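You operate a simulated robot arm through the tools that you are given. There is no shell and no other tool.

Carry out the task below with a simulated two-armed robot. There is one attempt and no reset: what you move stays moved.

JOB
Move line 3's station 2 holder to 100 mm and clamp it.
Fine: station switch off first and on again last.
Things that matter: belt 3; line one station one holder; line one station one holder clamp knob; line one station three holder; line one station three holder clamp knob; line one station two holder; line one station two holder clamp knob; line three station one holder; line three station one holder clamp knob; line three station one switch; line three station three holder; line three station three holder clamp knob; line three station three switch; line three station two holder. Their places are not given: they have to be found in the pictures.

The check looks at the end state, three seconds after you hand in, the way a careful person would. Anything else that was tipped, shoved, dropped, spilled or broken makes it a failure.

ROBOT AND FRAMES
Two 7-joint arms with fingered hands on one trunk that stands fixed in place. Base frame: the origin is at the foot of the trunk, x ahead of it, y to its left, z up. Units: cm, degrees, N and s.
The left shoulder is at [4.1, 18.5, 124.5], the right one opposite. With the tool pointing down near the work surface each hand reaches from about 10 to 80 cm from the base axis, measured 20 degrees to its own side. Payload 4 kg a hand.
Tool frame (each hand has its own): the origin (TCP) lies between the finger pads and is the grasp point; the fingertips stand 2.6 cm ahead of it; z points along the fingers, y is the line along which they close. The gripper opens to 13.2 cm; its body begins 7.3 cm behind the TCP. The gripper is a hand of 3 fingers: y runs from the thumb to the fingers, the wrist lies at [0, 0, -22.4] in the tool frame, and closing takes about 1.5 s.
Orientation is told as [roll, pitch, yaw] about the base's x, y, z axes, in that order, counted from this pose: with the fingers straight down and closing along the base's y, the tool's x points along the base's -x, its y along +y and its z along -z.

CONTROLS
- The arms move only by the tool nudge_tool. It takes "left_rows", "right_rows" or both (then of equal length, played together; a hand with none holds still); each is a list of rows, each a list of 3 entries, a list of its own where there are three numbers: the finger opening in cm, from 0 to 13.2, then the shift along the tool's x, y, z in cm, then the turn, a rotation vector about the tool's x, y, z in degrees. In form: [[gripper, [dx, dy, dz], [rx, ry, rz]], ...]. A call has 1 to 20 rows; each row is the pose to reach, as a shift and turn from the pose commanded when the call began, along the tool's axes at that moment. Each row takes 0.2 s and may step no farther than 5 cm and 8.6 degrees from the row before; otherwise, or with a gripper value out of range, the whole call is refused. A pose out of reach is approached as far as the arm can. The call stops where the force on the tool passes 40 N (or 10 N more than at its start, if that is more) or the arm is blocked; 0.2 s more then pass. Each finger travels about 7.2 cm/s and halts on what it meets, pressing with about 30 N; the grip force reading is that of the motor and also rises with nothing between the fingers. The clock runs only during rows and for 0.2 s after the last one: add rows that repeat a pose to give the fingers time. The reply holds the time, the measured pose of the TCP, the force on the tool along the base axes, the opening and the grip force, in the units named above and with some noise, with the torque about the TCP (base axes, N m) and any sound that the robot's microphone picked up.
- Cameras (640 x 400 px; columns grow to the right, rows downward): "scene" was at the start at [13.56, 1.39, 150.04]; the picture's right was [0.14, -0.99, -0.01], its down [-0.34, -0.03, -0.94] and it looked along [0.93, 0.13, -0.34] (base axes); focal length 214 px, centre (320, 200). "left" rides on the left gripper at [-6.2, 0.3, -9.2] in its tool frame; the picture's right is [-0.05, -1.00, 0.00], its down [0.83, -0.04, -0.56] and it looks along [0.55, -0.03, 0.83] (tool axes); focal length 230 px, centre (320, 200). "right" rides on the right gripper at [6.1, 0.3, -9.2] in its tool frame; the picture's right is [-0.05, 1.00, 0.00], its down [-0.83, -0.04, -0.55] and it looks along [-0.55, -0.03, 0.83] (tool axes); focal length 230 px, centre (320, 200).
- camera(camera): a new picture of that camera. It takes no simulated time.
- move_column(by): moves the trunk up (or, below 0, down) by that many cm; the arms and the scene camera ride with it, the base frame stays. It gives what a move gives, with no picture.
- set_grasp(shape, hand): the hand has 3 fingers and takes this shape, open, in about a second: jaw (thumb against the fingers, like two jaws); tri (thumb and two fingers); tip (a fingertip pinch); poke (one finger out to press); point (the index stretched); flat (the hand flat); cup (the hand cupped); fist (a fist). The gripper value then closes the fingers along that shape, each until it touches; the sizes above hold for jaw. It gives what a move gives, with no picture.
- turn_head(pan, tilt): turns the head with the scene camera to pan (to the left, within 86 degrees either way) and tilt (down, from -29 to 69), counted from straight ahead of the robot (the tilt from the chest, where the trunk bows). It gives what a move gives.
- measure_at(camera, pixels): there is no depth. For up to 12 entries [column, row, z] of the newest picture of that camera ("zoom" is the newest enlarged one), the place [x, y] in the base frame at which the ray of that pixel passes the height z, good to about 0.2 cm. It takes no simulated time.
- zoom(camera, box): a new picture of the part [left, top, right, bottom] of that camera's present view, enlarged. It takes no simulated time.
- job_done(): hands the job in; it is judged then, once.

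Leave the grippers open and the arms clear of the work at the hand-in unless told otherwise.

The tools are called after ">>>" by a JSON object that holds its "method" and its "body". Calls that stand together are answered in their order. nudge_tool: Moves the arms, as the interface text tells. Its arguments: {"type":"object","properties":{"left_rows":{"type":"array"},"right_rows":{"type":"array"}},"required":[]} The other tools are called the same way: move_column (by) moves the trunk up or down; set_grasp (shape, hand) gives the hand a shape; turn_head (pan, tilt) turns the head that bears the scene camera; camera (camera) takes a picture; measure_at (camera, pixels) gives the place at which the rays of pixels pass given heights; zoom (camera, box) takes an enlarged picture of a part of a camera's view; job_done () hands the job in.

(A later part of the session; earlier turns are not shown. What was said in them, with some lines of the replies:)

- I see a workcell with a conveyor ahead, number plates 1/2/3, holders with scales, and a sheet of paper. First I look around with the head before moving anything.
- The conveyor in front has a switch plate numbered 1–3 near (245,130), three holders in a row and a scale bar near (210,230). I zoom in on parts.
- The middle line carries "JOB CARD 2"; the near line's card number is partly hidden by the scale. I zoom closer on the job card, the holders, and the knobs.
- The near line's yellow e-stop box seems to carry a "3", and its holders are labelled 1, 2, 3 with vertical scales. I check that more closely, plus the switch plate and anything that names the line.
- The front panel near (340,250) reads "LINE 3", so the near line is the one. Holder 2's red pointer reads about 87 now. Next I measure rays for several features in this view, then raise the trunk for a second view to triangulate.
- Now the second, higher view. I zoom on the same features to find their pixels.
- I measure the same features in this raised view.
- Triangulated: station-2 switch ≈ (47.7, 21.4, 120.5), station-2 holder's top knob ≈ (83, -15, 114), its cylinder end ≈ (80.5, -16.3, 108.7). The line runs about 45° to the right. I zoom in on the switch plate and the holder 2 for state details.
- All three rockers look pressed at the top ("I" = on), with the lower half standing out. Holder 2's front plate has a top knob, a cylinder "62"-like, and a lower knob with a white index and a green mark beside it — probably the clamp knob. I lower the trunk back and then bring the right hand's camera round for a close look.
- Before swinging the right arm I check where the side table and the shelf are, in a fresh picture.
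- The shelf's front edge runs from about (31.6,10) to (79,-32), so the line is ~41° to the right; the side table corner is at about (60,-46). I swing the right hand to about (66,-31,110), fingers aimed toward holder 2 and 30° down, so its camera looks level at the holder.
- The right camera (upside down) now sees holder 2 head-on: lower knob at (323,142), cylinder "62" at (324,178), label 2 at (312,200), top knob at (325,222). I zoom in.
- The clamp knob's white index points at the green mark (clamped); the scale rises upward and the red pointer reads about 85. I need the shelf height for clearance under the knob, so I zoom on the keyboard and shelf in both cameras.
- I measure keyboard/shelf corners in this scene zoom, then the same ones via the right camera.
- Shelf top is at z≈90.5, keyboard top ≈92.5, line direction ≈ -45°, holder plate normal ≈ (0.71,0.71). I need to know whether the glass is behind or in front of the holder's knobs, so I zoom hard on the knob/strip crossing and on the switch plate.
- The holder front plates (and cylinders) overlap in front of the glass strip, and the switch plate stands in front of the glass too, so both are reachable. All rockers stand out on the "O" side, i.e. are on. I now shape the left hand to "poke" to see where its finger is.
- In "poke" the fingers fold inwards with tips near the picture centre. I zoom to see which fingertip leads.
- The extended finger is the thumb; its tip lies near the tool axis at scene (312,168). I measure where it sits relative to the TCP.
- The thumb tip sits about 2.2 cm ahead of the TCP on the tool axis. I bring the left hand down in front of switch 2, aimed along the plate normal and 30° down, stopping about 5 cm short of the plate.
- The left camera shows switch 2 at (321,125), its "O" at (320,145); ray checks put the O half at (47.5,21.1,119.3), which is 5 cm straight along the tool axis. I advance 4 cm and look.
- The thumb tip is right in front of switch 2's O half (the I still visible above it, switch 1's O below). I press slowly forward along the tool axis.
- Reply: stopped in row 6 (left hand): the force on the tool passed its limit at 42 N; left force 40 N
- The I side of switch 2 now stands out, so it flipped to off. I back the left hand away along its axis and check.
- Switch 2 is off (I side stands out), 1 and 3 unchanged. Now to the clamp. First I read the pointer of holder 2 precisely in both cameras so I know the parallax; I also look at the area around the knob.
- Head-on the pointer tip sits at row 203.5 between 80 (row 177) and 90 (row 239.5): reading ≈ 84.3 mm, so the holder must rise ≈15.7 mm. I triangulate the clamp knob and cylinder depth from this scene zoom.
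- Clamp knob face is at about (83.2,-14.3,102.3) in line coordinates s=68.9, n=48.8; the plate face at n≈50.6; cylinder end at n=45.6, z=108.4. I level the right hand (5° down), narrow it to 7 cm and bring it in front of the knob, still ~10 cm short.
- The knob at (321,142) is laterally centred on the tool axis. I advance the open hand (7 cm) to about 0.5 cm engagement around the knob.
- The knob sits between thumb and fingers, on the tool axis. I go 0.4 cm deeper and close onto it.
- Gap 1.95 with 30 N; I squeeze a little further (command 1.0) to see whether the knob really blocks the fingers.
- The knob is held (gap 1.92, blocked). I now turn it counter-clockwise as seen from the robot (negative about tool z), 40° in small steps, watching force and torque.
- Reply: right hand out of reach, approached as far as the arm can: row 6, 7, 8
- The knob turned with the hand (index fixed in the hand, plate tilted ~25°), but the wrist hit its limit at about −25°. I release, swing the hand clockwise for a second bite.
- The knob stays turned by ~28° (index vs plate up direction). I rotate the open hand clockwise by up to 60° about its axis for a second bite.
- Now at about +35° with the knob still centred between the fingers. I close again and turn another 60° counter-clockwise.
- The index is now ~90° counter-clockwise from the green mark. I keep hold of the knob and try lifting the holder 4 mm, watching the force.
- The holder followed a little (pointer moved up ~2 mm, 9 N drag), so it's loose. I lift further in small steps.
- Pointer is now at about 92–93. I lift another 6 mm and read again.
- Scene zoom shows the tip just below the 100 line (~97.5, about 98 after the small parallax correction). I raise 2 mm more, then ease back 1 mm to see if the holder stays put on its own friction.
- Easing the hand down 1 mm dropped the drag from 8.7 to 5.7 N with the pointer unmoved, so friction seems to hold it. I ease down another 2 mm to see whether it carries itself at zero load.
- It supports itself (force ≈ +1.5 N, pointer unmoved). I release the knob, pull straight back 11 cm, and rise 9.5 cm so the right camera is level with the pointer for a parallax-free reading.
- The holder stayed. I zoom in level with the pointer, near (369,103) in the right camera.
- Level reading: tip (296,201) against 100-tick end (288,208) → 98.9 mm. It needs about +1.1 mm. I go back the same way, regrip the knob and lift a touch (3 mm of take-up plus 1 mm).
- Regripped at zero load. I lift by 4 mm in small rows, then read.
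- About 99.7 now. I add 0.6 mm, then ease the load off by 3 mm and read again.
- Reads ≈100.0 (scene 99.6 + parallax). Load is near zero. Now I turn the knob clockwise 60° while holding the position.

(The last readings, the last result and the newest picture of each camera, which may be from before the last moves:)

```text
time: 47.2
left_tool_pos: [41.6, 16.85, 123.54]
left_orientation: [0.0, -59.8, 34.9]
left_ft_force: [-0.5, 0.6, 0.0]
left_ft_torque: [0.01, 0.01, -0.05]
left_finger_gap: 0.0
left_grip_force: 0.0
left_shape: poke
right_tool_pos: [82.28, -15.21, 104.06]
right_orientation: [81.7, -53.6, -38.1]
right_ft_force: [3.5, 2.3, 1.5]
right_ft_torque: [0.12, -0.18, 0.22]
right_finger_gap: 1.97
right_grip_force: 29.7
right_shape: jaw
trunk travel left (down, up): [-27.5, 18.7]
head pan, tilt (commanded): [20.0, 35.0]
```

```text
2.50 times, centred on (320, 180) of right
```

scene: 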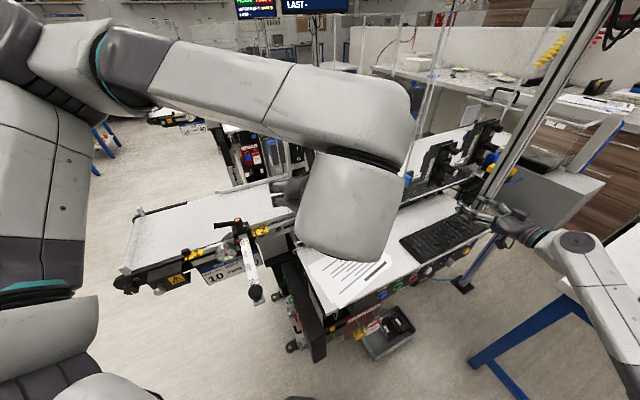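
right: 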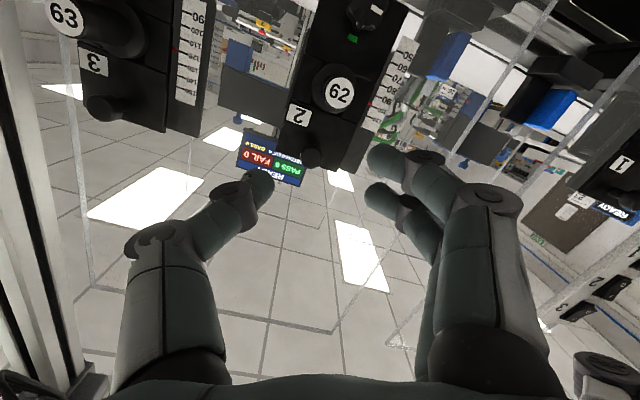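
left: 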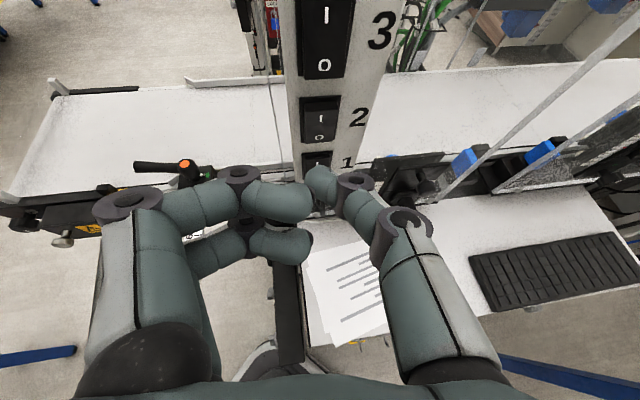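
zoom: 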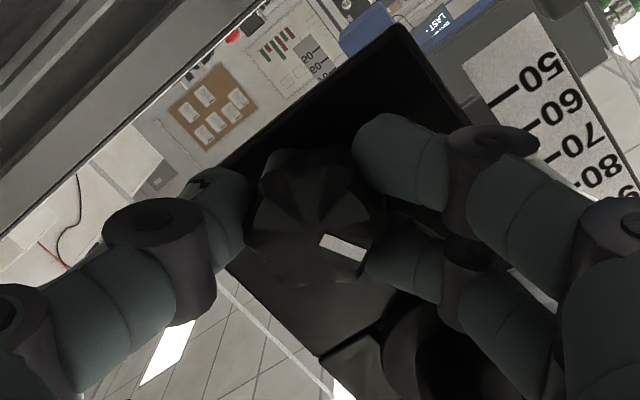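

The pointer dropped ~1 mm during the turn (the hand pressed slightly down). I lift again here (hand is at +35°) by ~4 mm of command and read.

>>> {"method": "nudge_tool", "body": {"right_rows": [[1, [-0.16, 0.11, -0.017], [0, 0, 0]], [1, [-0.33, 0.23, -0.035], [0, 0, 0]], [1, [-0.33, 0.23, -0.035], [0, 0, 0]]]}}

>>> {"method": "zoom", "body": {"camera": "scene", "box": [428, 158, 440, 170]}}

```text
time: 48.0
left_tool_pos: [41.63, 17.01, 123.39]
left_orientation: [-0.1, -59.9, 34.8]
left_ft_force: [-0.5, 0.5, 0.0]
left_ft_torque: [-0.03, 0.01, -0.03]
left_finger_gap: 0.0
left_grip_force: 0.1
left_shape: poke
right_tool_pos: [82.31, -15.25, 104.12]
right_orientation: [81.0, -53.5, -37.9]
right_ft_force: [-1.4, 4.2, -9.3]
right_ft_torque: [0.0, 0.0, 0.27]
right_finger_gap: 1.96
right_grip_force: 30.3
right_shape: jaw
trunk travel left (down, up): [-27.5, 18.7]
head pan, tilt (commanded): [20.0, 35.0]
```

```text
16.00 times, centred on (434, 164) of scene
```

zoom: 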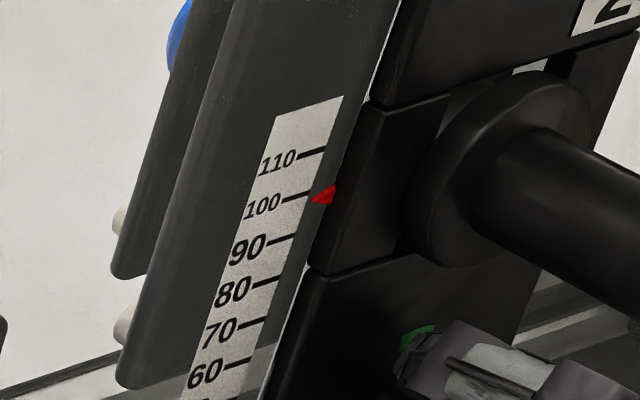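

Moved ~0.5 mm with 9 N. I add 1.2 mm more.

>>> {"method": "nudge_tool", "body": {"right_rows": [[1, [-0.05, 0.034, -0.005], [0, 0, 0]], [1, [-0.1, 0.07, -0.01], [0, 0, 0]], [1, [-0.1, 0.07, -0.01], [0, 0, 0]]]}}

>>> {"method": "zoom", "body": {"camera": "scene", "box": [428, 158, 440, 170]}}

```text
time: 48.8
left_tool_pos: [41.6, 16.77, 123.28]
left_orientation: [0.1, -60.0, 34.8]
left_ft_force: [0.5, -1.0, 0.6]
left_ft_torque: [0.03, -0.02, 0.02]
left_finger_gap: 0.0
left_grip_force: 0.0
left_shape: poke
right_tool_pos: [82.29, -15.37, 104.12]
right_orientation: [81.1, -53.6, -37.8]
right_ft_force: [-9.1, 2.5, -18.5]
right_ft_torque: [-0.2, 0.17, 0.31]
right_finger_gap: 1.99
right_grip_force: 29.7
right_shape: jaw
trunk travel left (down, up): [-27.5, 18.7]
head pan, tilt (commanded): [20.0, 35.0]
```

```text
16.00 times, centred on (434, 164) of scene
```

zoom: 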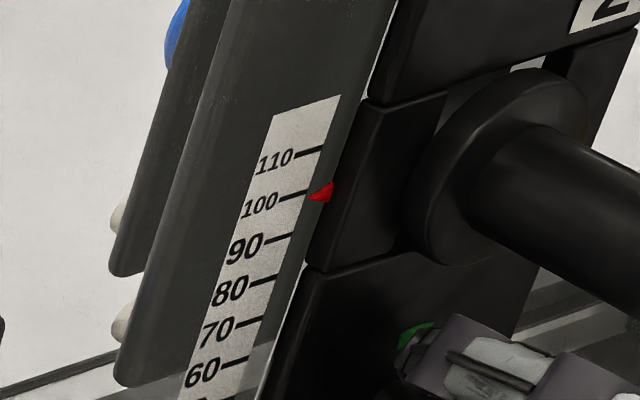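

Friction has grown (18.5 N) as the clamp starts to bite; pointer ≈ 99.5. One more 1 mm command upward.

>>> {"method": "nudge_tool", "body": {"right_rows": [[1, [-0.05, 0.034, -0.005], [0, 0, 0]], [1, [-0.1, 0.07, -0.01], [0, 0, 0]], [1, [-0.1, 0.07, -0.01], [0, 0, 0]]]}}

>>> {"method": "zoom", "body": {"camera": "scene", "box": [428, 158, 440, 170]}}

```text
time: 49.6
left_tool_pos: [41.65, 16.89, 123.39]
left_orientation: [0.0, -60.0, 34.7]
left_ft_force: [0.1, -0.5, -0.2]
left_ft_torque: [-0.03, 0.01, 0.04]
left_finger_gap: 0.0
left_grip_force: 0.1
left_shape: poke
right_tool_pos: [82.28, -15.2, 104.27]
right_orientation: [81.1, -53.4, -37.7]
right_ft_force: [-8.9, 3.7, -21.6]
right_ft_torque: [-0.22, 0.26, 0.32]
right_finger_gap: 1.99
right_grip_force: 29.6
right_shape: jaw
trunk travel left (down, up): [-27.5, 18.7]
head pan, tilt (commanded): [20.0, 35.0]
```

```text
16.00 times, centred on (434, 164) of scene
```

zoom: 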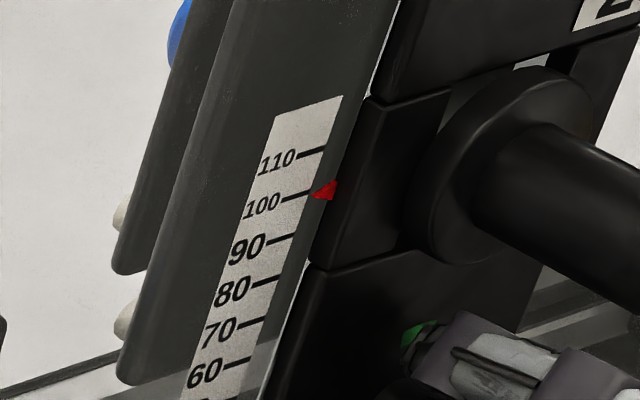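

≈99.9 now. I unload the hand (4.5 mm down in command), then open the fingers.

>>> {"method": "nudge_tool", "body": {"right_rows": [[1, [0.12, -0.085, 0.013], [0, 0, 0]], [1, [0.24, -0.17, 0.026], [0, 0, 0]], [1, [0.36, -0.25, 0.04], [0, 0, 0]], [1, [0.36, -0.25, 0.04], [0, 0, 0]]]}}

>>> {"method": "zoom", "body": {"camera": "scene", "box": [428, 158, 440, 170]}}

```text
time: 50.6
left_tool_pos: [41.55, 16.92, 123.47]
left_orientation: [-0.1, -59.9, 34.8]
left_ft_force: [0.5, -0.6, -1.2]
left_ft_torque: [0.01, 0.01, -0.03]
left_finger_gap: 0.0
left_grip_force: 0.0
left_shape: poke
right_tool_pos: [82.24, -15.16, 104.33]
right_orientation: [81.6, -53.7, -38.2]
right_ft_force: [-4.1, 3.4, -11.7]
right_ft_torque: [-0.05, 0.14, 0.23]
right_finger_gap: 1.99
right_grip_force: 29.8
right_shape: jaw
trunk travel left (down, up): [-27.5, 18.7]
head pan, tilt (commanded): [20.0, 35.0]
```

```text
16.00 times, centred on (434, 164) of scene
```

zoom: 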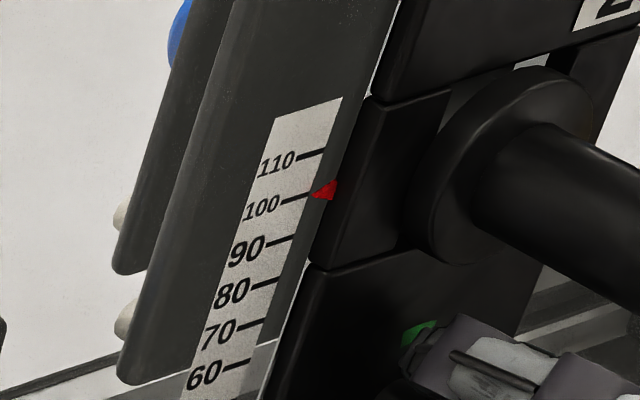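

Pointer holds. I open the fingers and rotate the hand back counter-clockwise 60° for the last bite.

>>> {"method": "nudge_tool", "body": {"right_rows": [[2.5, [0, 0, 0], [0, 0, 0]], [4, [0, 0, 0], [0, 0, 0]], [5, [0, 0, 0], [0, 0, 0]], [5, [0, 0, 0], [0, 0, -7]], [5, [0, 0, 0], [0, 0, -14]], [5, [0, 0, 0], [0, 0, -21]], [5, [0, 0, 0], [0, 0, -28]], [5, [0, 0, 0], [0, 0, -35]], [5, [0, 0, 0], [0, 0, -42]], [5, [0, 0, 0], [0, 0, -49]], [5, [0, 0, 0], [0, 0, -54]], [5, [0, 0, 0], [0, 0, -59]], [5, [0, 0, 0], [0, 0, -59]]]}}

>>> {"method": "zoom", "body": {"camera": "scene", "box": [428, 158, 440, 170]}}

>>> {"method": "zoom", "body": {"camera": "right", "box": [200, 100, 440, 260]}}

```text
time: 53.4
left_tool_pos: [41.54, 16.79, 123.45]
left_orientation: [-0.1, -59.9, 34.9]
left_ft_force: [-0.4, 0.5, 0.1]
left_ft_torque: [-0.03, 0.03, -0.02]
left_finger_gap: 0.01
left_grip_force: 0.0
left_shape: poke
right_tool_pos: [82.27, -15.24, 104.36]
right_orientation: [-77.4, -66.4, 123.4]
right_ft_force: [0.4, 0.0, -0.2]
right_ft_torque: [0.0, 0.04, 0.0]
right_finger_gap: 4.93
right_grip_force: 0.0
right_shape: jaw
trunk travel left (down, up): [-27.5, 18.7]
head pan, tilt (commanded): [20.0, 35.0]
```

```text
16.00 times, centred on (434, 164) of scene
```

zoom: 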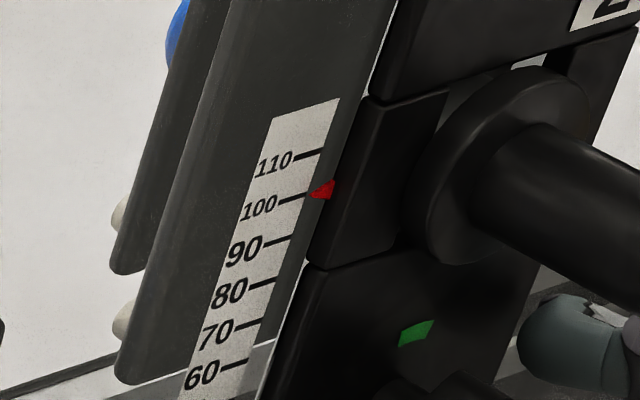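

```text
2.50 times, centred on (320, 180) of right
```

zoom: 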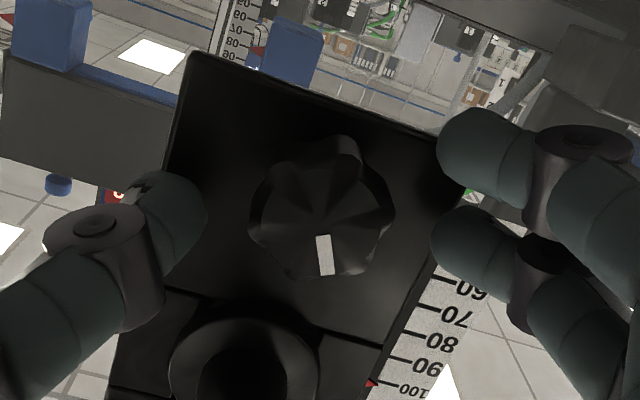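

Pointer held at ≈99.8. The index is ~30° short of the green mark. I close and turn clockwise about 31°.

>>> {"method": "nudge_tool", "body": {"right_rows": [[3.5, [0, 0, 0], [0, 0, 0]], [2, [0, 0, 0], [0, 0, 0]], [1, [0, 0, 0], [0, 0, 0]], [1, [0, 0, 0], [0, 0, 0]], [1, [0, 0, 0], [0, 0, 0]], [1, [0, 0, 0], [0, 0, 5]], [1, [0, 0, 0], [0, 0, 10]], [1, [0, 0, 0], [0, 0, 15]], [1, [0, 0, 0], [0, 0, 20]], [1, [0, 0, 0], [0, 0, 24]], [1, [0, 0, 0], [0, 0, 28]], [1, [0, 0, 0], [0, 0, 31]], [1, [0, 0, 0], [0, 0, 31]]]}}

>>> {"method": "zoom", "body": {"camera": "scene", "box": [428, 158, 440, 170]}}

>>> {"method": "zoom", "body": {"camera": "right", "box": [200, 100, 440, 260]}}

```text
time: 56.2
left_tool_pos: [41.54, 16.9, 123.27]
left_orientation: [-0.1, -59.9, 34.8]
left_ft_force: [0.3, 0.3, -0.1]
left_ft_torque: [-0.01, 0.03, 0.02]
left_finger_gap: 0.01
left_grip_force: 0.0
left_shape: poke
right_tool_pos: [82.28, -15.19, 104.2]
right_orientation: [58.1, -80.5, -13.7]
right_ft_force: [4.9, -1.9, 1.4]
right_ft_torque: [-0.13, -0.18, 0.05]
right_finger_gap: 2.0
right_grip_force: 30.1
right_shape: jaw
trunk travel left (down, up): [-27.5, 18.7]
head pan, tilt (commanded): [20.0, 35.0]
```

```text
16.00 times, centred on (434, 164) of scene
```

zoom: 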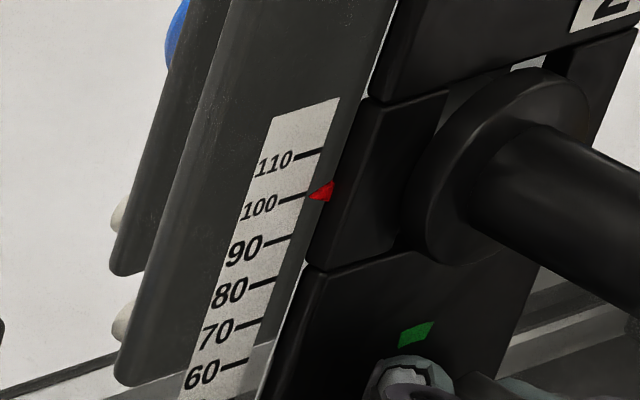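

```text
2.50 times, centred on (320, 180) of right
```

zoom: 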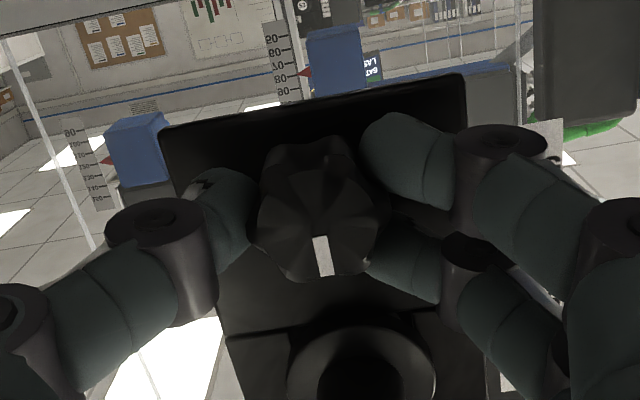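

I check the index versus the green mark in the scene camera.

>>> {"method": "zoom", "body": {"camera": "scene", "box": [426, 168, 450, 192]}}

```text
16.00 times, centred on (438, 180) of scene
```

zoom: 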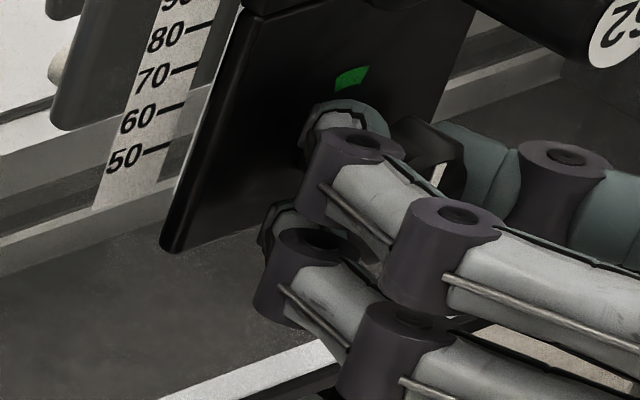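

The index is partly visible; I turn a further 10° clockwise in small steps while watching torque for a hard stop.

>>> {"method": "nudge_tool", "body": {"right_rows": [[1, [0, 0, 0], [0, 0, 3]], [1, [0, 0, 0], [0, 0, 6]], [1, [0, 0, 0], [0, 0, 10]], [1, [0, 0, 0], [0, 0, 10]]]}}

>>> {"method": "zoom", "body": {"camera": "right", "box": [200, 100, 440, 260]}}

```text
time: 57.2
left_tool_pos: [41.58, 16.77, 123.36]
left_orientation: [0.0, -59.9, 34.8]
left_ft_force: [-0.3, 0.7, -0.1]
left_ft_torque: [-0.02, 0.01, 0.03]
left_finger_gap: 0.01
left_grip_force: 0.1
left_shape: poke
right_tool_pos: [82.19, -15.24, 104.15]
right_orientation: [74.0, -71.2, -29.9]
right_ft_force: [5.1, -1.3, -0.6]
right_ft_torque: [-0.47, -0.54, 0.05]
right_finger_gap: 1.95
right_grip_force: 30.1
right_shape: jaw
trunk travel left (down, up): [-27.5, 18.7]
head pan, tilt (commanded): [20.0, 35.0]
```

```text
2.50 times, centred on (320, 180) of right
```

zoom: 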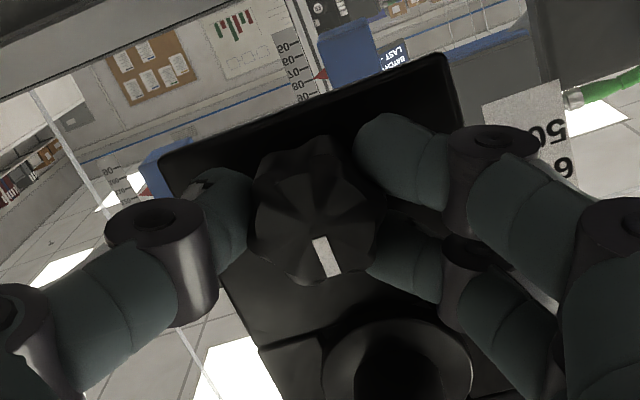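

Torque rose to 0.7 N·m and the knob stopped following, with the index lined up with the plate's up direction: clamped. I open, back away and rise for a level check of pointer and index.

>>> {"method": "nudge_tool", "body": {"right_rows": [[2.5, [0, 0, 0], [0, 0, 0]], [4, [0, 0, 0], [0, 0, 0]], [5, [0, 0, 0], [0, 0, 0]], [5, [0, 0, -2], [0, 0, 0]], [5, [0, 0, -4.5], [0, 0, 0]], [5, [0, 0, -7], [0, 0, 0]], [5, [0, 0, -9], [0, 0, 0]], [5, [0, 0, -11], [0, 0, 0]], [5, [-2.25, 0.73, -11.2], [0, 0, -6]], [5, [-4.5, 1.47, -11.4], [0, 0, -12]], [5, [-6.75, 2.2, -11.6], [0, 0, -18]], [5, [-9.0, 2.93, -11.83], [0, 0, -18]], [5, [-9.0, 2.93, -11.83], [0, 0, -18]]]}}

>>> {"method": "camera", "body": {"camera": "right"}}

>>> {"method": "zoom", "body": {"camera": "scene", "box": [425, 150, 455, 192]}}

```text
time: 60.0
left_tool_pos: [41.49, 16.76, 123.41]
left_orientation: [0.0, -59.9, 34.8]
left_ft_force: [0.5, 0.7, -0.3]
left_ft_torque: [0.02, 0.0, -0.02]
left_finger_gap: 0.0
left_grip_force: 0.1
left_shape: poke
right_tool_pos: [74.51, -23.05, 114.7]
right_orientation: [-0.4, -85.0, 45.5]
right_ft_force: [0.0, 0.1, 0.8]
right_ft_torque: [-0.03, 0.0, 0.01]
right_finger_gap: 4.98
right_grip_force: 0.1
right_shape: jaw
trunk travel left (down, up): [-27.5, 18.7]
head pan, tilt (commanded): [20.0, 35.0]
```

```text
taken
```

right: 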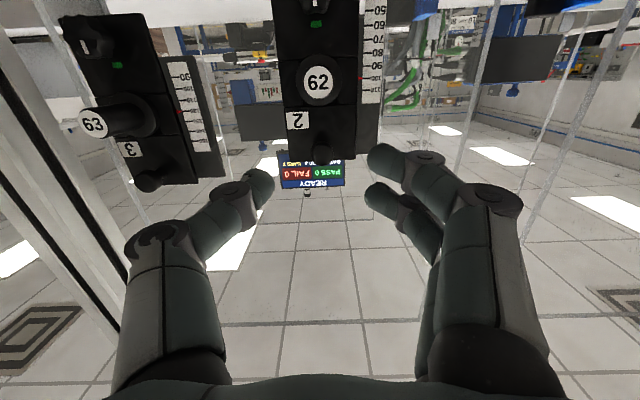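

```text
9.52 times, centred on (440, 171) of scene
```

zoom: 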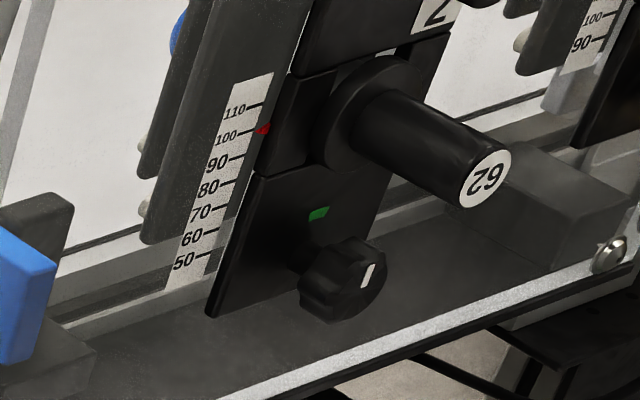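

I zoom the level right view at the pointer (about (361,78)) and at the clamp knob.

>>> {"method": "zoom", "body": {"camera": "right", "box": [340, 55, 385, 100]}}

>>> {"method": "zoom", "body": {"camera": "right", "box": [280, -20, 360, 40]}}

```text
8.89 times, centred on (362, 78) of right
```

zoom: 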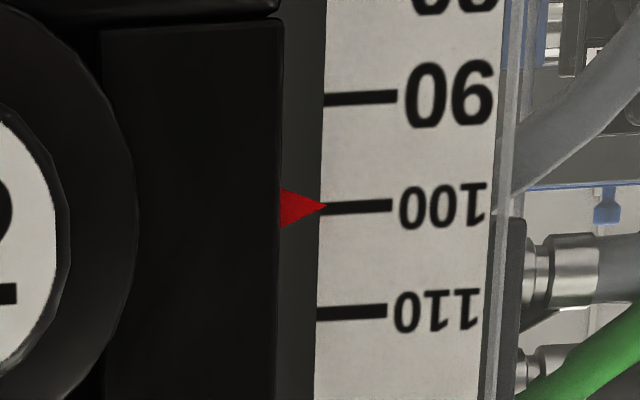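

```text
refused: -20 is not a number from 0 to 400
```

Level reading: tip is on the 100 line (≈99.8 mm). Now the clamp index.

>>> {"method": "zoom", "body": {"camera": "right", "box": [290, 0, 345, 34]}}

>>> {"method": "zoom", "body": {"camera": "scene", "box": [430, 170, 450, 190]}}

```text
11.64 times, centred on (318, 17) of right
```

zoom: 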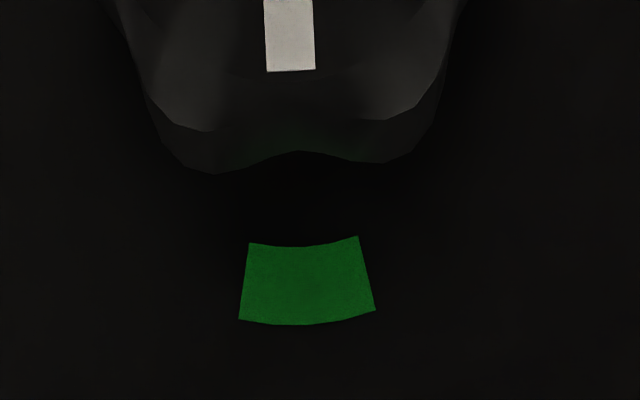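

```text
16.00 times, centred on (440, 180) of scene
```

zoom: 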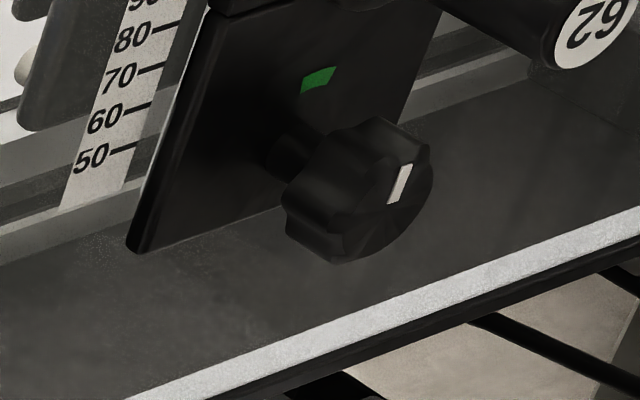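

Index points at the green mark; the clamp job is done. Now the left hand: I level it to 5° down (better for pushing the protruding I half) and place it ~4.5 cm in front of switch 2's I half at z≈122.2.

>>> {"method": "nudge_tool", "body": {"left_rows": [[0, [0.06, -0.01, 0.15], [0, -5, 0]], [0, [0.12, -0.01, 0.3], [0, -10, 0]], [0, [0.19, -0.02, 0.46], [0, -15, 0]], [0, [0.25, -0.02, 0.61], [0, -20, 0]], [0, [0.31, -0.03, 0.76], [0, -25, 0]], [0, [0.31, -0.03, 0.76], [0, -25, 0]]]}}

>>> {"method": "camera", "body": {"camera": "left"}}

>>> {"method": "zoom", "body": {"camera": "left", "box": [220, 40, 420, 240]}}

```text
time: 61.4
left_tool_pos: [42.12, 17.06, 122.77]
left_orientation: [-1.1, -85.0, 36.0]
left_ft_force: [0.0, 1.3, 0.9]
left_ft_torque: [-0.05, -0.01, 0.0]
left_finger_gap: 0.0
left_grip_force: 0.0
left_shape: poke
right_tool_pos: [74.68, -23.07, 114.79]
right_orientation: [-0.1, -85.0, 45.0]
right_ft_force: [1.3, 0.9, -0.8]
right_ft_torque: [0.02, -0.02, 0.01]
right_finger_gap: 4.96
right_grip_force: 0.1
right_shape: jaw
trunk travel left (down, up): [-27.5, 18.7]
head pan, tilt (commanded): [20.0, 35.0]
```

```text
taken
```

left: 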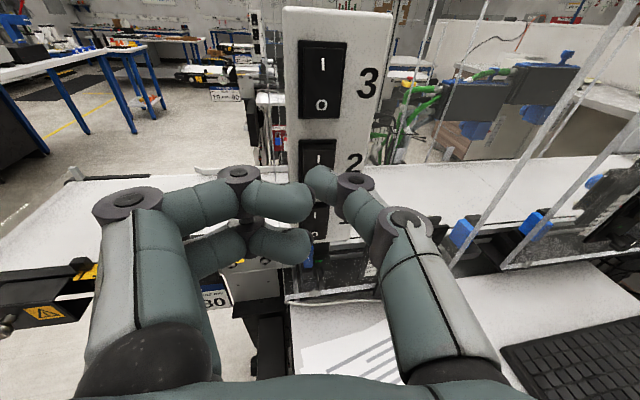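

```text
2.00 times, centred on (320, 140) of left
```

zoom: 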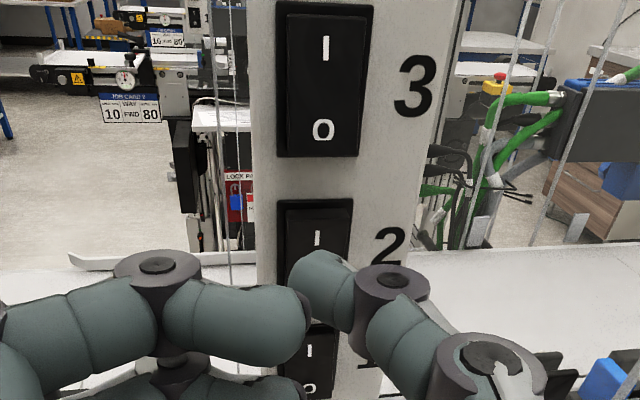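

The tip lines up with switch 2's rocker; the axis meets it about 0.9 cm above the "I" mark, so I drop 0.3 cm and advance 3.3 cm, then look.

>>> {"method": "nudge_tool", "body": {"left_rows": [[0, [0.15, 0, 1], [0, 0, 0]], [0, [0.3, 0, 2], [0, 0, 0]], [0, [0.3, 0, 3.3], [0, 0, 0]]]}}

>>> {"method": "zoom", "body": {"camera": "left", "box": [220, 40, 420, 240]}}

```text
time: 62.2
left_tool_pos: [44.54, 18.94, 122.15]
left_orientation: [-0.5, -84.9, 35.2]
left_ft_force: [-0.1, -0.9, 0.7]
left_ft_torque: [0.03, 0.0, 0.0]
left_finger_gap: 0.0
left_grip_force: 0.0
left_shape: poke
right_tool_pos: [74.59, -23.02, 114.79]
right_orientation: [0.0, -85.0, 44.9]
right_ft_force: [0.4, 0.2, -0.1]
right_ft_torque: [0.01, -0.05, 0.01]
right_finger_gap: 4.96
right_grip_force: 0.0
right_shape: jaw
trunk travel left (down, up): [-27.5, 18.7]
head pan, tilt (commanded): [20.0, 35.0]
```

```text
2.00 times, centred on (320, 140) of left
```

zoom: 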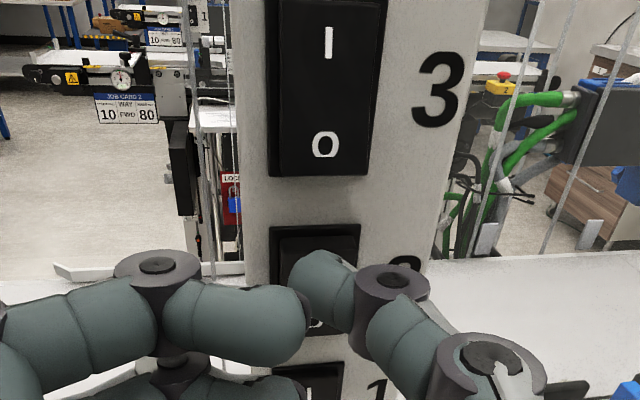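

The tip covers the I half of switch 2, with the rocker's top edge visible above it. I press slowly.

>>> {"method": "nudge_tool", "body": {"left_rows": [[0, [0, 0, 0.4], [0, 0, 0]], [0, [0, 0, 0.8], [0, 0, 0]], [0, [0, 0, 1.1], [0, 0, 0]], [0, [0, 0, 1.4], [0, 0, 0]], [0, [0, 0, 1.7], [0, 0, 0]], [0, [0, 0, 2.0], [0, 0, 0]], [0, [0, 0, 2.3], [0, 0, 0]], [0, [0, 0, 2.6], [0, 0, 0]]]}}

>>> {"method": "zoom", "body": {"camera": "left", "box": [220, 40, 420, 240]}}

```text
time: 64.0
left_tool_pos: [46.24, 19.6, 122.04]
left_orientation: [-0.5, -85.1, 34.6]
left_ft_force: [-20.3, -26.1, 2.9]
left_ft_torque: [-0.17, 0.08, -0.03]
left_finger_gap: 0.01
left_grip_force: 0.1
left_shape: poke
right_tool_pos: [74.14, -23.45, 114.95]
right_orientation: [-0.6, -85.4, 45.6]
right_ft_force: [1.0, 0.6, 0.0]
right_ft_torque: [0.01, -0.03, 0.0]
right_finger_gap: 4.96
right_grip_force: 0.1
right_shape: jaw
trunk travel left (down, up): [-27.5, 18.7]
head pan, tilt (commanded): [20.0, 35.0]
stopped in row 8 (left hand): the force on the tool passed its limit at 42 N (the readings are from after the stop); the commanded pose is now the measured one
```

```text
2.00 times, centred on (320, 140) of left
```

zoom: 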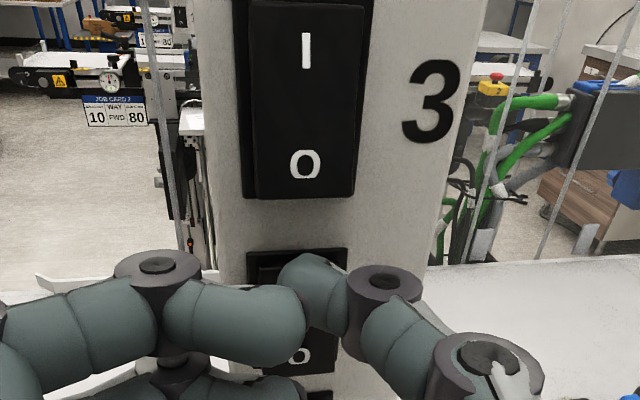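

Stopped at 42 N; the rocker's O half now appears to stand out. I back straight off and check.

>>> {"method": "nudge_tool", "body": {"left_rows": [[0, [0, 0, -1.5], [0, 0, 0]], [0, [0, 0, -3], [0, 0, 0]], [0, [0, 0, -4.5], [0, 0, 0]], [0, [0, 0, -5.5], [0, 0, 0]]]}}

>>> {"method": "zoom", "body": {"camera": "left", "box": [220, 40, 420, 240]}}

```text
time: 65.0
left_tool_pos: [42.29, 17.29, 122.22]
left_orientation: [-0.7, -84.7, 35.0]
left_ft_force: [-0.2, 0.4, 0.7]
left_ft_torque: [0.02, 0.01, 0.0]
left_finger_gap: 0.0
left_grip_force: 0.1
left_shape: poke
right_tool_pos: [74.64, -23.07, 114.72]
right_orientation: [0.2, -85.1, 45.0]
right_ft_force: [0.8, 0.3, -0.9]
right_ft_torque: [-0.05, -0.02, -0.03]
right_finger_gap: 4.97
right_grip_force: 0.0
right_shape: jaw
trunk travel left (down, up): [-27.5, 18.7]
head pan, tilt (commanded): [20.0, 35.0]
```

```text
2.00 times, centred on (320, 140) of left
```

zoom: 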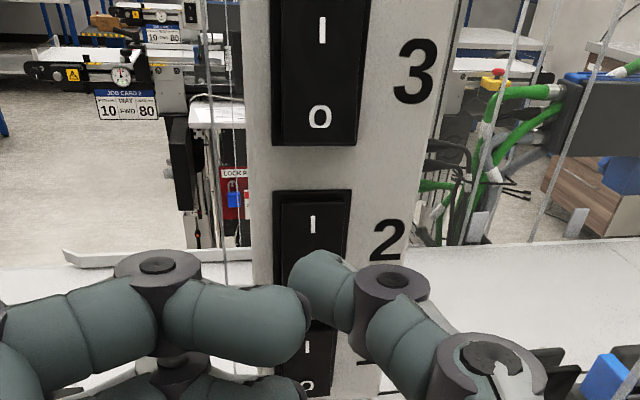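

Looks on again (top half flush). I bring the left hand back up to its starting place so I can see the whole plate.

>>> {"method": "nudge_tool", "body": {"left_rows": [[0, [0, 0, -2.5], [0, 0, 0]], [0, [-1.82, -0.33, -2.91], [1.99, 6.32, 2.17]], [0, [-3.65, -0.65, -3.33], [3.98, 12.63, 4.34]], [0, [-5.47, -0.98, -3.74], [5.98, 18.95, 6.51]], [0, [-7.29, -1.31, -4.16], [7.97, 25.26, 8.68]], [0, [-9.12, -1.63, -4.57], [9.96, 31.58, 10.85]], [0, [-10.94, -1.96, -4.98], [11.95, 37.89, 13.02]], [0, [-12.76, -2.29, -5.4], [13.95, 44.21, 15.18]], [0, [-14.58, -2.62, -5.81], [15.94, 50.52, 17.35]], [0, [-16.41, -2.94, -6.22], [17.93, 56.84, 19.52]], [0, [-18.23, -3.27, -6.64], [19.92, 63.15, 21.69]], [0, [-20.05, -3.6, -7.05], [21.92, 69.47, 23.86]], [0, [-21.88, -3.92, -7.47], [23.91, 75.78, 26.03]], [0, [-23.7, -4.25, -7.88], [25.9, 82.1, 28.2]], [0, [-23.7, -4.25, -7.88], [25.9, 82.1, 28.2]]]}}

>>> {"method": "turn_head", "body": {"pan": 12, "tilt": 40}}

>>> {"method": "camera", "body": {"camera": "scene"}}

```text
time: 68.2
left_tool_pos: [39.78, 10.48, 146.73]
left_orientation: [-0.3, 0.1, -0.6]
left_ft_force: [0.3, -0.3, -0.6]
left_ft_torque: [0.03, 0.01, 0.03]
left_finger_gap: 0.01
left_grip_force: 0.1
left_shape: poke
right_tool_pos: [74.6, -23.15, 114.85]
right_orientation: [-0.1, -84.9, 44.8]
right_ft_force: [0.6, -0.3, 0.5]
right_ft_torque: [-0.01, 0.02, 0.02]
right_finger_gap: 4.96
right_grip_force: 0.0
right_shape: jaw
trunk travel left (down, up): [-27.5, 18.7]
head pan, tilt (commanded): [20.0, 35.0]
```

```text
time: 68.9
left_tool_pos: [39.99, 10.36, 146.62]
left_orientation: [-0.1, 0.1, -0.5]
left_ft_force: [-0.2, 1.3, -0.9]
left_ft_torque: [-0.02, 0.01, -0.01]
left_finger_gap: 0.0
left_grip_force: 0.0
left_shape: poke
right_tool_pos: [74.56, -22.94, 114.68]
right_orientation: [0.0, -85.0, 44.9]
right_ft_force: [-0.4, 1.1, 0.5]
right_ft_torque: [-0.01, 0.03, -0.03]
right_finger_gap: 4.99
right_grip_force: 0.1
right_shape: jaw
trunk travel left (down, up): [-27.5, 18.7]
head pan, tilt (commanded): [12.0, 40.0]
```

```text
taken
```

scene: 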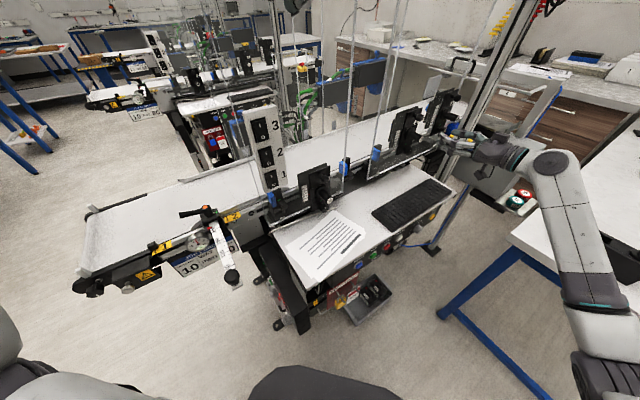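

I zoom on the switch plate and all holders to verify the end state.

>>> {"method": "zoom", "body": {"camera": "scene", "box": [240, 105, 300, 200]}}

>>> {"method": "zoom", "body": {"camera": "scene", "box": [380, 85, 480, 160]}}

>>> {"method": "zoom", "body": {"camera": "scene", "box": [250, 155, 370, 230]}}

>>> {"method": "camera", "body": {"camera": "right"}}

```text
4.21 times, centred on (270, 152) of scene
```

zoom: 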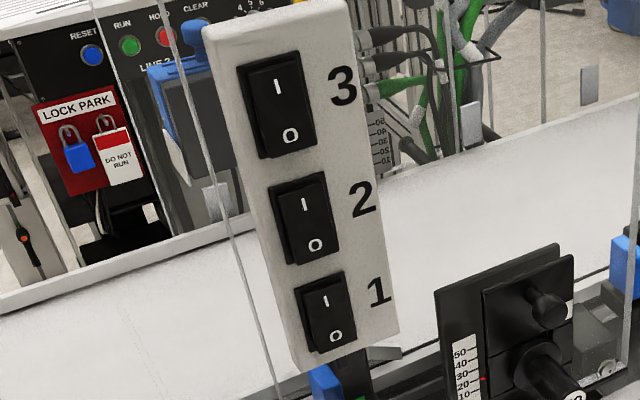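

```text
5.33 times, centred on (430, 122) of scene
```

zoom: 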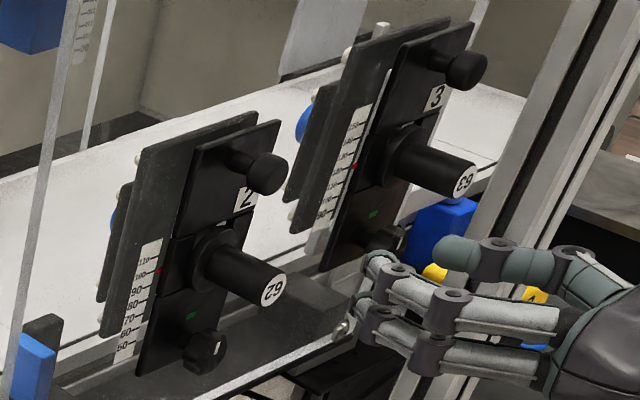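

```text
5.33 times, centred on (310, 192) of scene
```

zoom: 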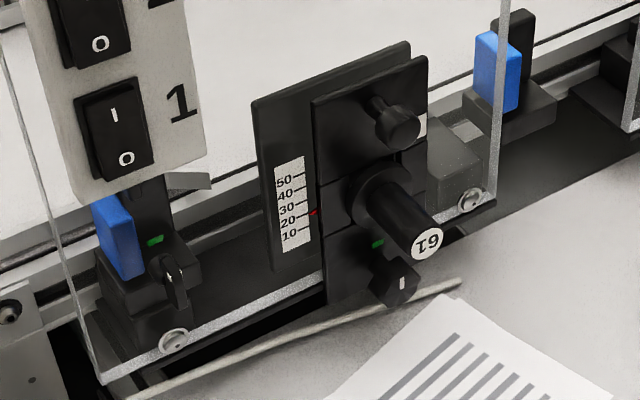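

```text
taken
```

right: 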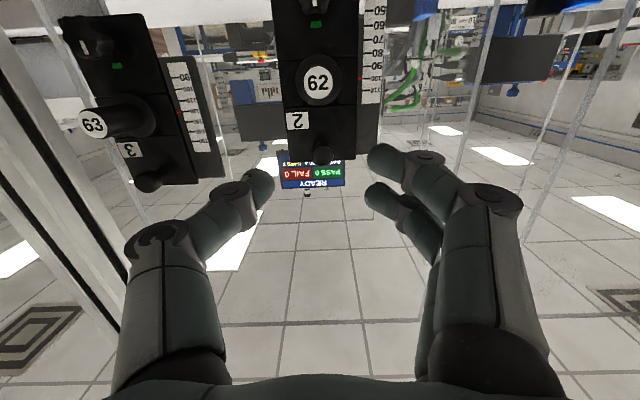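

Switches 1–3 look alike and on, holder 1 still at ~22, holder 3 at ~122, holder 2 at 100 with index on green. I withdraw the right arm along its own axis and back to its starting place, opening the fingers, and reshape the left hand to open jaw.

>>> {"method": "nudge_tool", "body": {"right_rows": [[5, [0, 0, -2.7], [0, 0, 0]], [5, [0, 0, -5.4], [0, 0, 0]], [5, [0, 0, -8], [0, 0, 0]], [6, [-1.45, 2.17, -9.12], [2.37, 5.73, 2.59]], [7, [-2.9, 4.34, -10.24], [4.74, 11.46, 5.19]], [8, [-4.35, 6.51, -11.36], [7.11, 17.19, 7.78]], [9, [-5.8, 8.69, -12.49], [9.49, 22.91, 10.37]], [10, [-7.25, 10.86, -13.61], [11.86, 28.64, 12.96]], [11, [-8.7, 13.03, -14.73], [14.23, 34.37, 15.56]], [12, [-10.15, 15.2, -15.85], [16.6, 40.1, 18.15]], [13.2, [-11.6, 17.37, -16.97], [18.97, 45.83, 20.74]], [13.2, [-13.05, 19.54, -18.09], [21.34, 51.56, 23.34]], [13.2, [-14.5, 21.71, -19.21], [23.71, 57.29, 25.93]], [13.2, [-15.95, 23.89, -20.34], [26.09, 63.01, 28.52]], [13.2, [-17.4, 26.06, -21.46], [28.46, 68.74, 31.11]], [13.2, [-18.85, 28.23, -22.58], [30.83, 74.47, 33.71]], [13.2, [-20.3, 30.4, -23.7], [33.2, 80.2, 36.3]], [13.2, [-20.3, 30.4, -23.7], [33.2, 80.2, 36.3]]]}}

>>> {"method": "set_grasp", "body": {"hand": "left", "shape": "jaw"}}

>>> {"method": "camera", "body": {"camera": "scene"}}

>>> {"method": "zoom", "body": {"camera": "scene", "box": [385, 95, 425, 160]}}

>>> {"method": "zoom", "body": {"camera": "scene", "box": [255, 115, 290, 195]}}

```text
time: 72.7
left_tool_pos: [40.04, 10.24, 146.71]
left_orientation: [-0.2, 0.2, -0.6]
left_ft_force: [0.2, 0.2, 0.0]
left_ft_torque: [-0.02, -0.01, -0.01]
left_finger_gap: 0.01
left_grip_force: 0.0
left_shape: poke
right_tool_pos: [37.71, -17.28, 136.94]
right_orientation: [0.1, 0.0, -0.1]
right_ft_force: [1.0, -0.4, -0.2]
right_ft_torque: [0.02, 0.0, 0.03]
right_finger_gap: 13.2
right_grip_force: 0.0
right_shape: jaw
trunk travel left (down, up): [-27.5, 18.7]
head pan, tilt (commanded): [12.0, 40.0]
```

```text
time: 73.6
left_tool_pos: [39.98, 10.48, 146.75]
left_orientation: [-0.3, 0.0, -0.7]
left_ft_force: [-0.3, 0.5, 0.5]
left_ft_torque: [-0.01, -0.02, 0.0]
left_finger_gap: 13.21
left_grip_force: 0.1
left_shape: jaw
right_tool_pos: [37.63, -17.26, 136.99]
right_orientation: [0.0, 0.0, 0.0]
right_ft_force: [0.0, 0.0, -0.2]
right_ft_torque: [0.01, -0.04, -0.01]
right_finger_gap: 13.18
right_grip_force: 0.1
right_shape: jaw
trunk travel left (down, up): [-27.5, 18.7]
head pan, tilt (commanded): [12.0, 40.0]
```

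```text
taken
```

scene: 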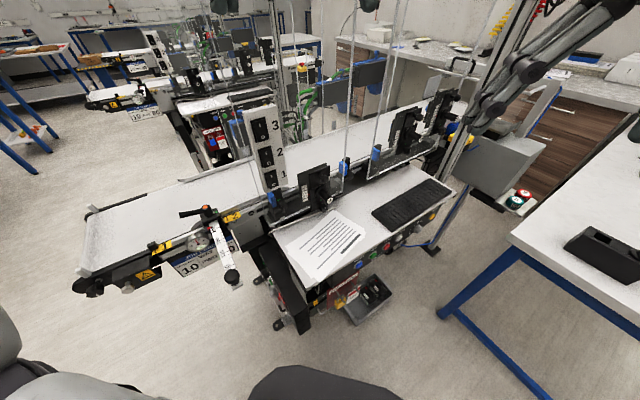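

```text
6.15 times, centred on (405, 128) of scene
```

zoom: 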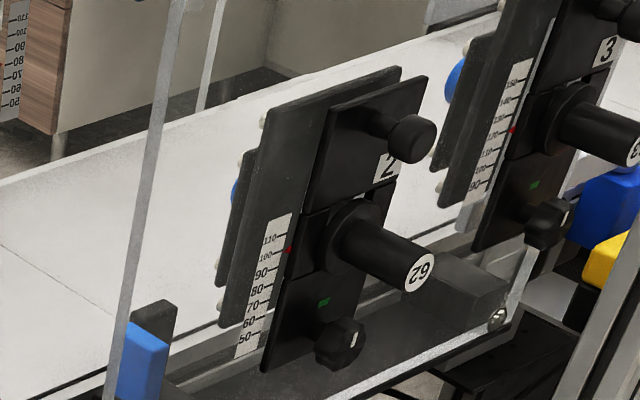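

```text
5.00 times, centred on (272, 155) of scene
```

zoom: 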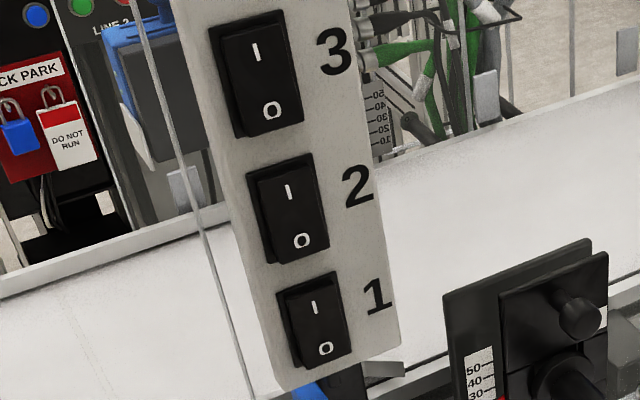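

I take one closer look at switch 2 against its neighbours before handing in.

>>> {"method": "zoom", "body": {"camera": "scene", "box": [255, 138, 289, 172]}}

>>> {"method": "zoom", "body": {"camera": "scene", "box": [245, 110, 279, 144]}}

```text
11.76 times, centred on (272, 155) of scene
```

zoom: 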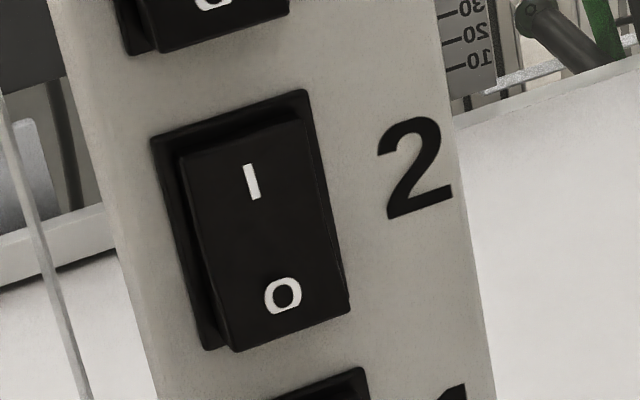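

```text
11.76 times, centred on (262, 127) of scene
```

zoom: 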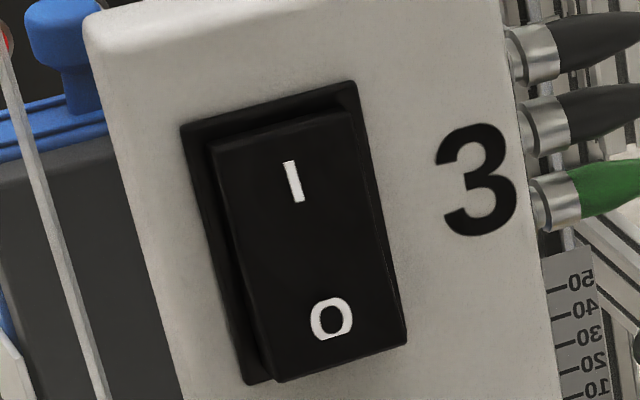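

Switch 2 has the same tilt as switch 3 (O half out, so on). Holder 2 reads 100 with its clamp index on green, the neighbouring holders and switches are unchanged, and both arms are clear with open grippers. I hand in.

>>> {"method": "job_done", "body": {}}

```text
The job is handed in.
```

I moved line 3's station 2 holder to 100 mm and clamped it. The job is handed in, but I haven't seen the judged result.

- **Switch off:** I switched station 2 off first, and saw its rocker flip before I touched the clamp.
- **Holder position:** The pointer started at about 84 mm. The last level camera reading was 99.8 mm.
- **Clamp:** The knob's white mark is back on the green mark, and the knob met firm resistance at the end of the turn.
- **Switch on:** I switched station 2 on again last. Its rocker now sits the same way as stations 1 and 3, which I left alone.
- **Other holders:** In the last pictures, the station 1 and 3 holders on line 3 still read about 22 and 122 mm, as before. I did not go near line 1.

Both arms are back at their starting positions with the grippers open.
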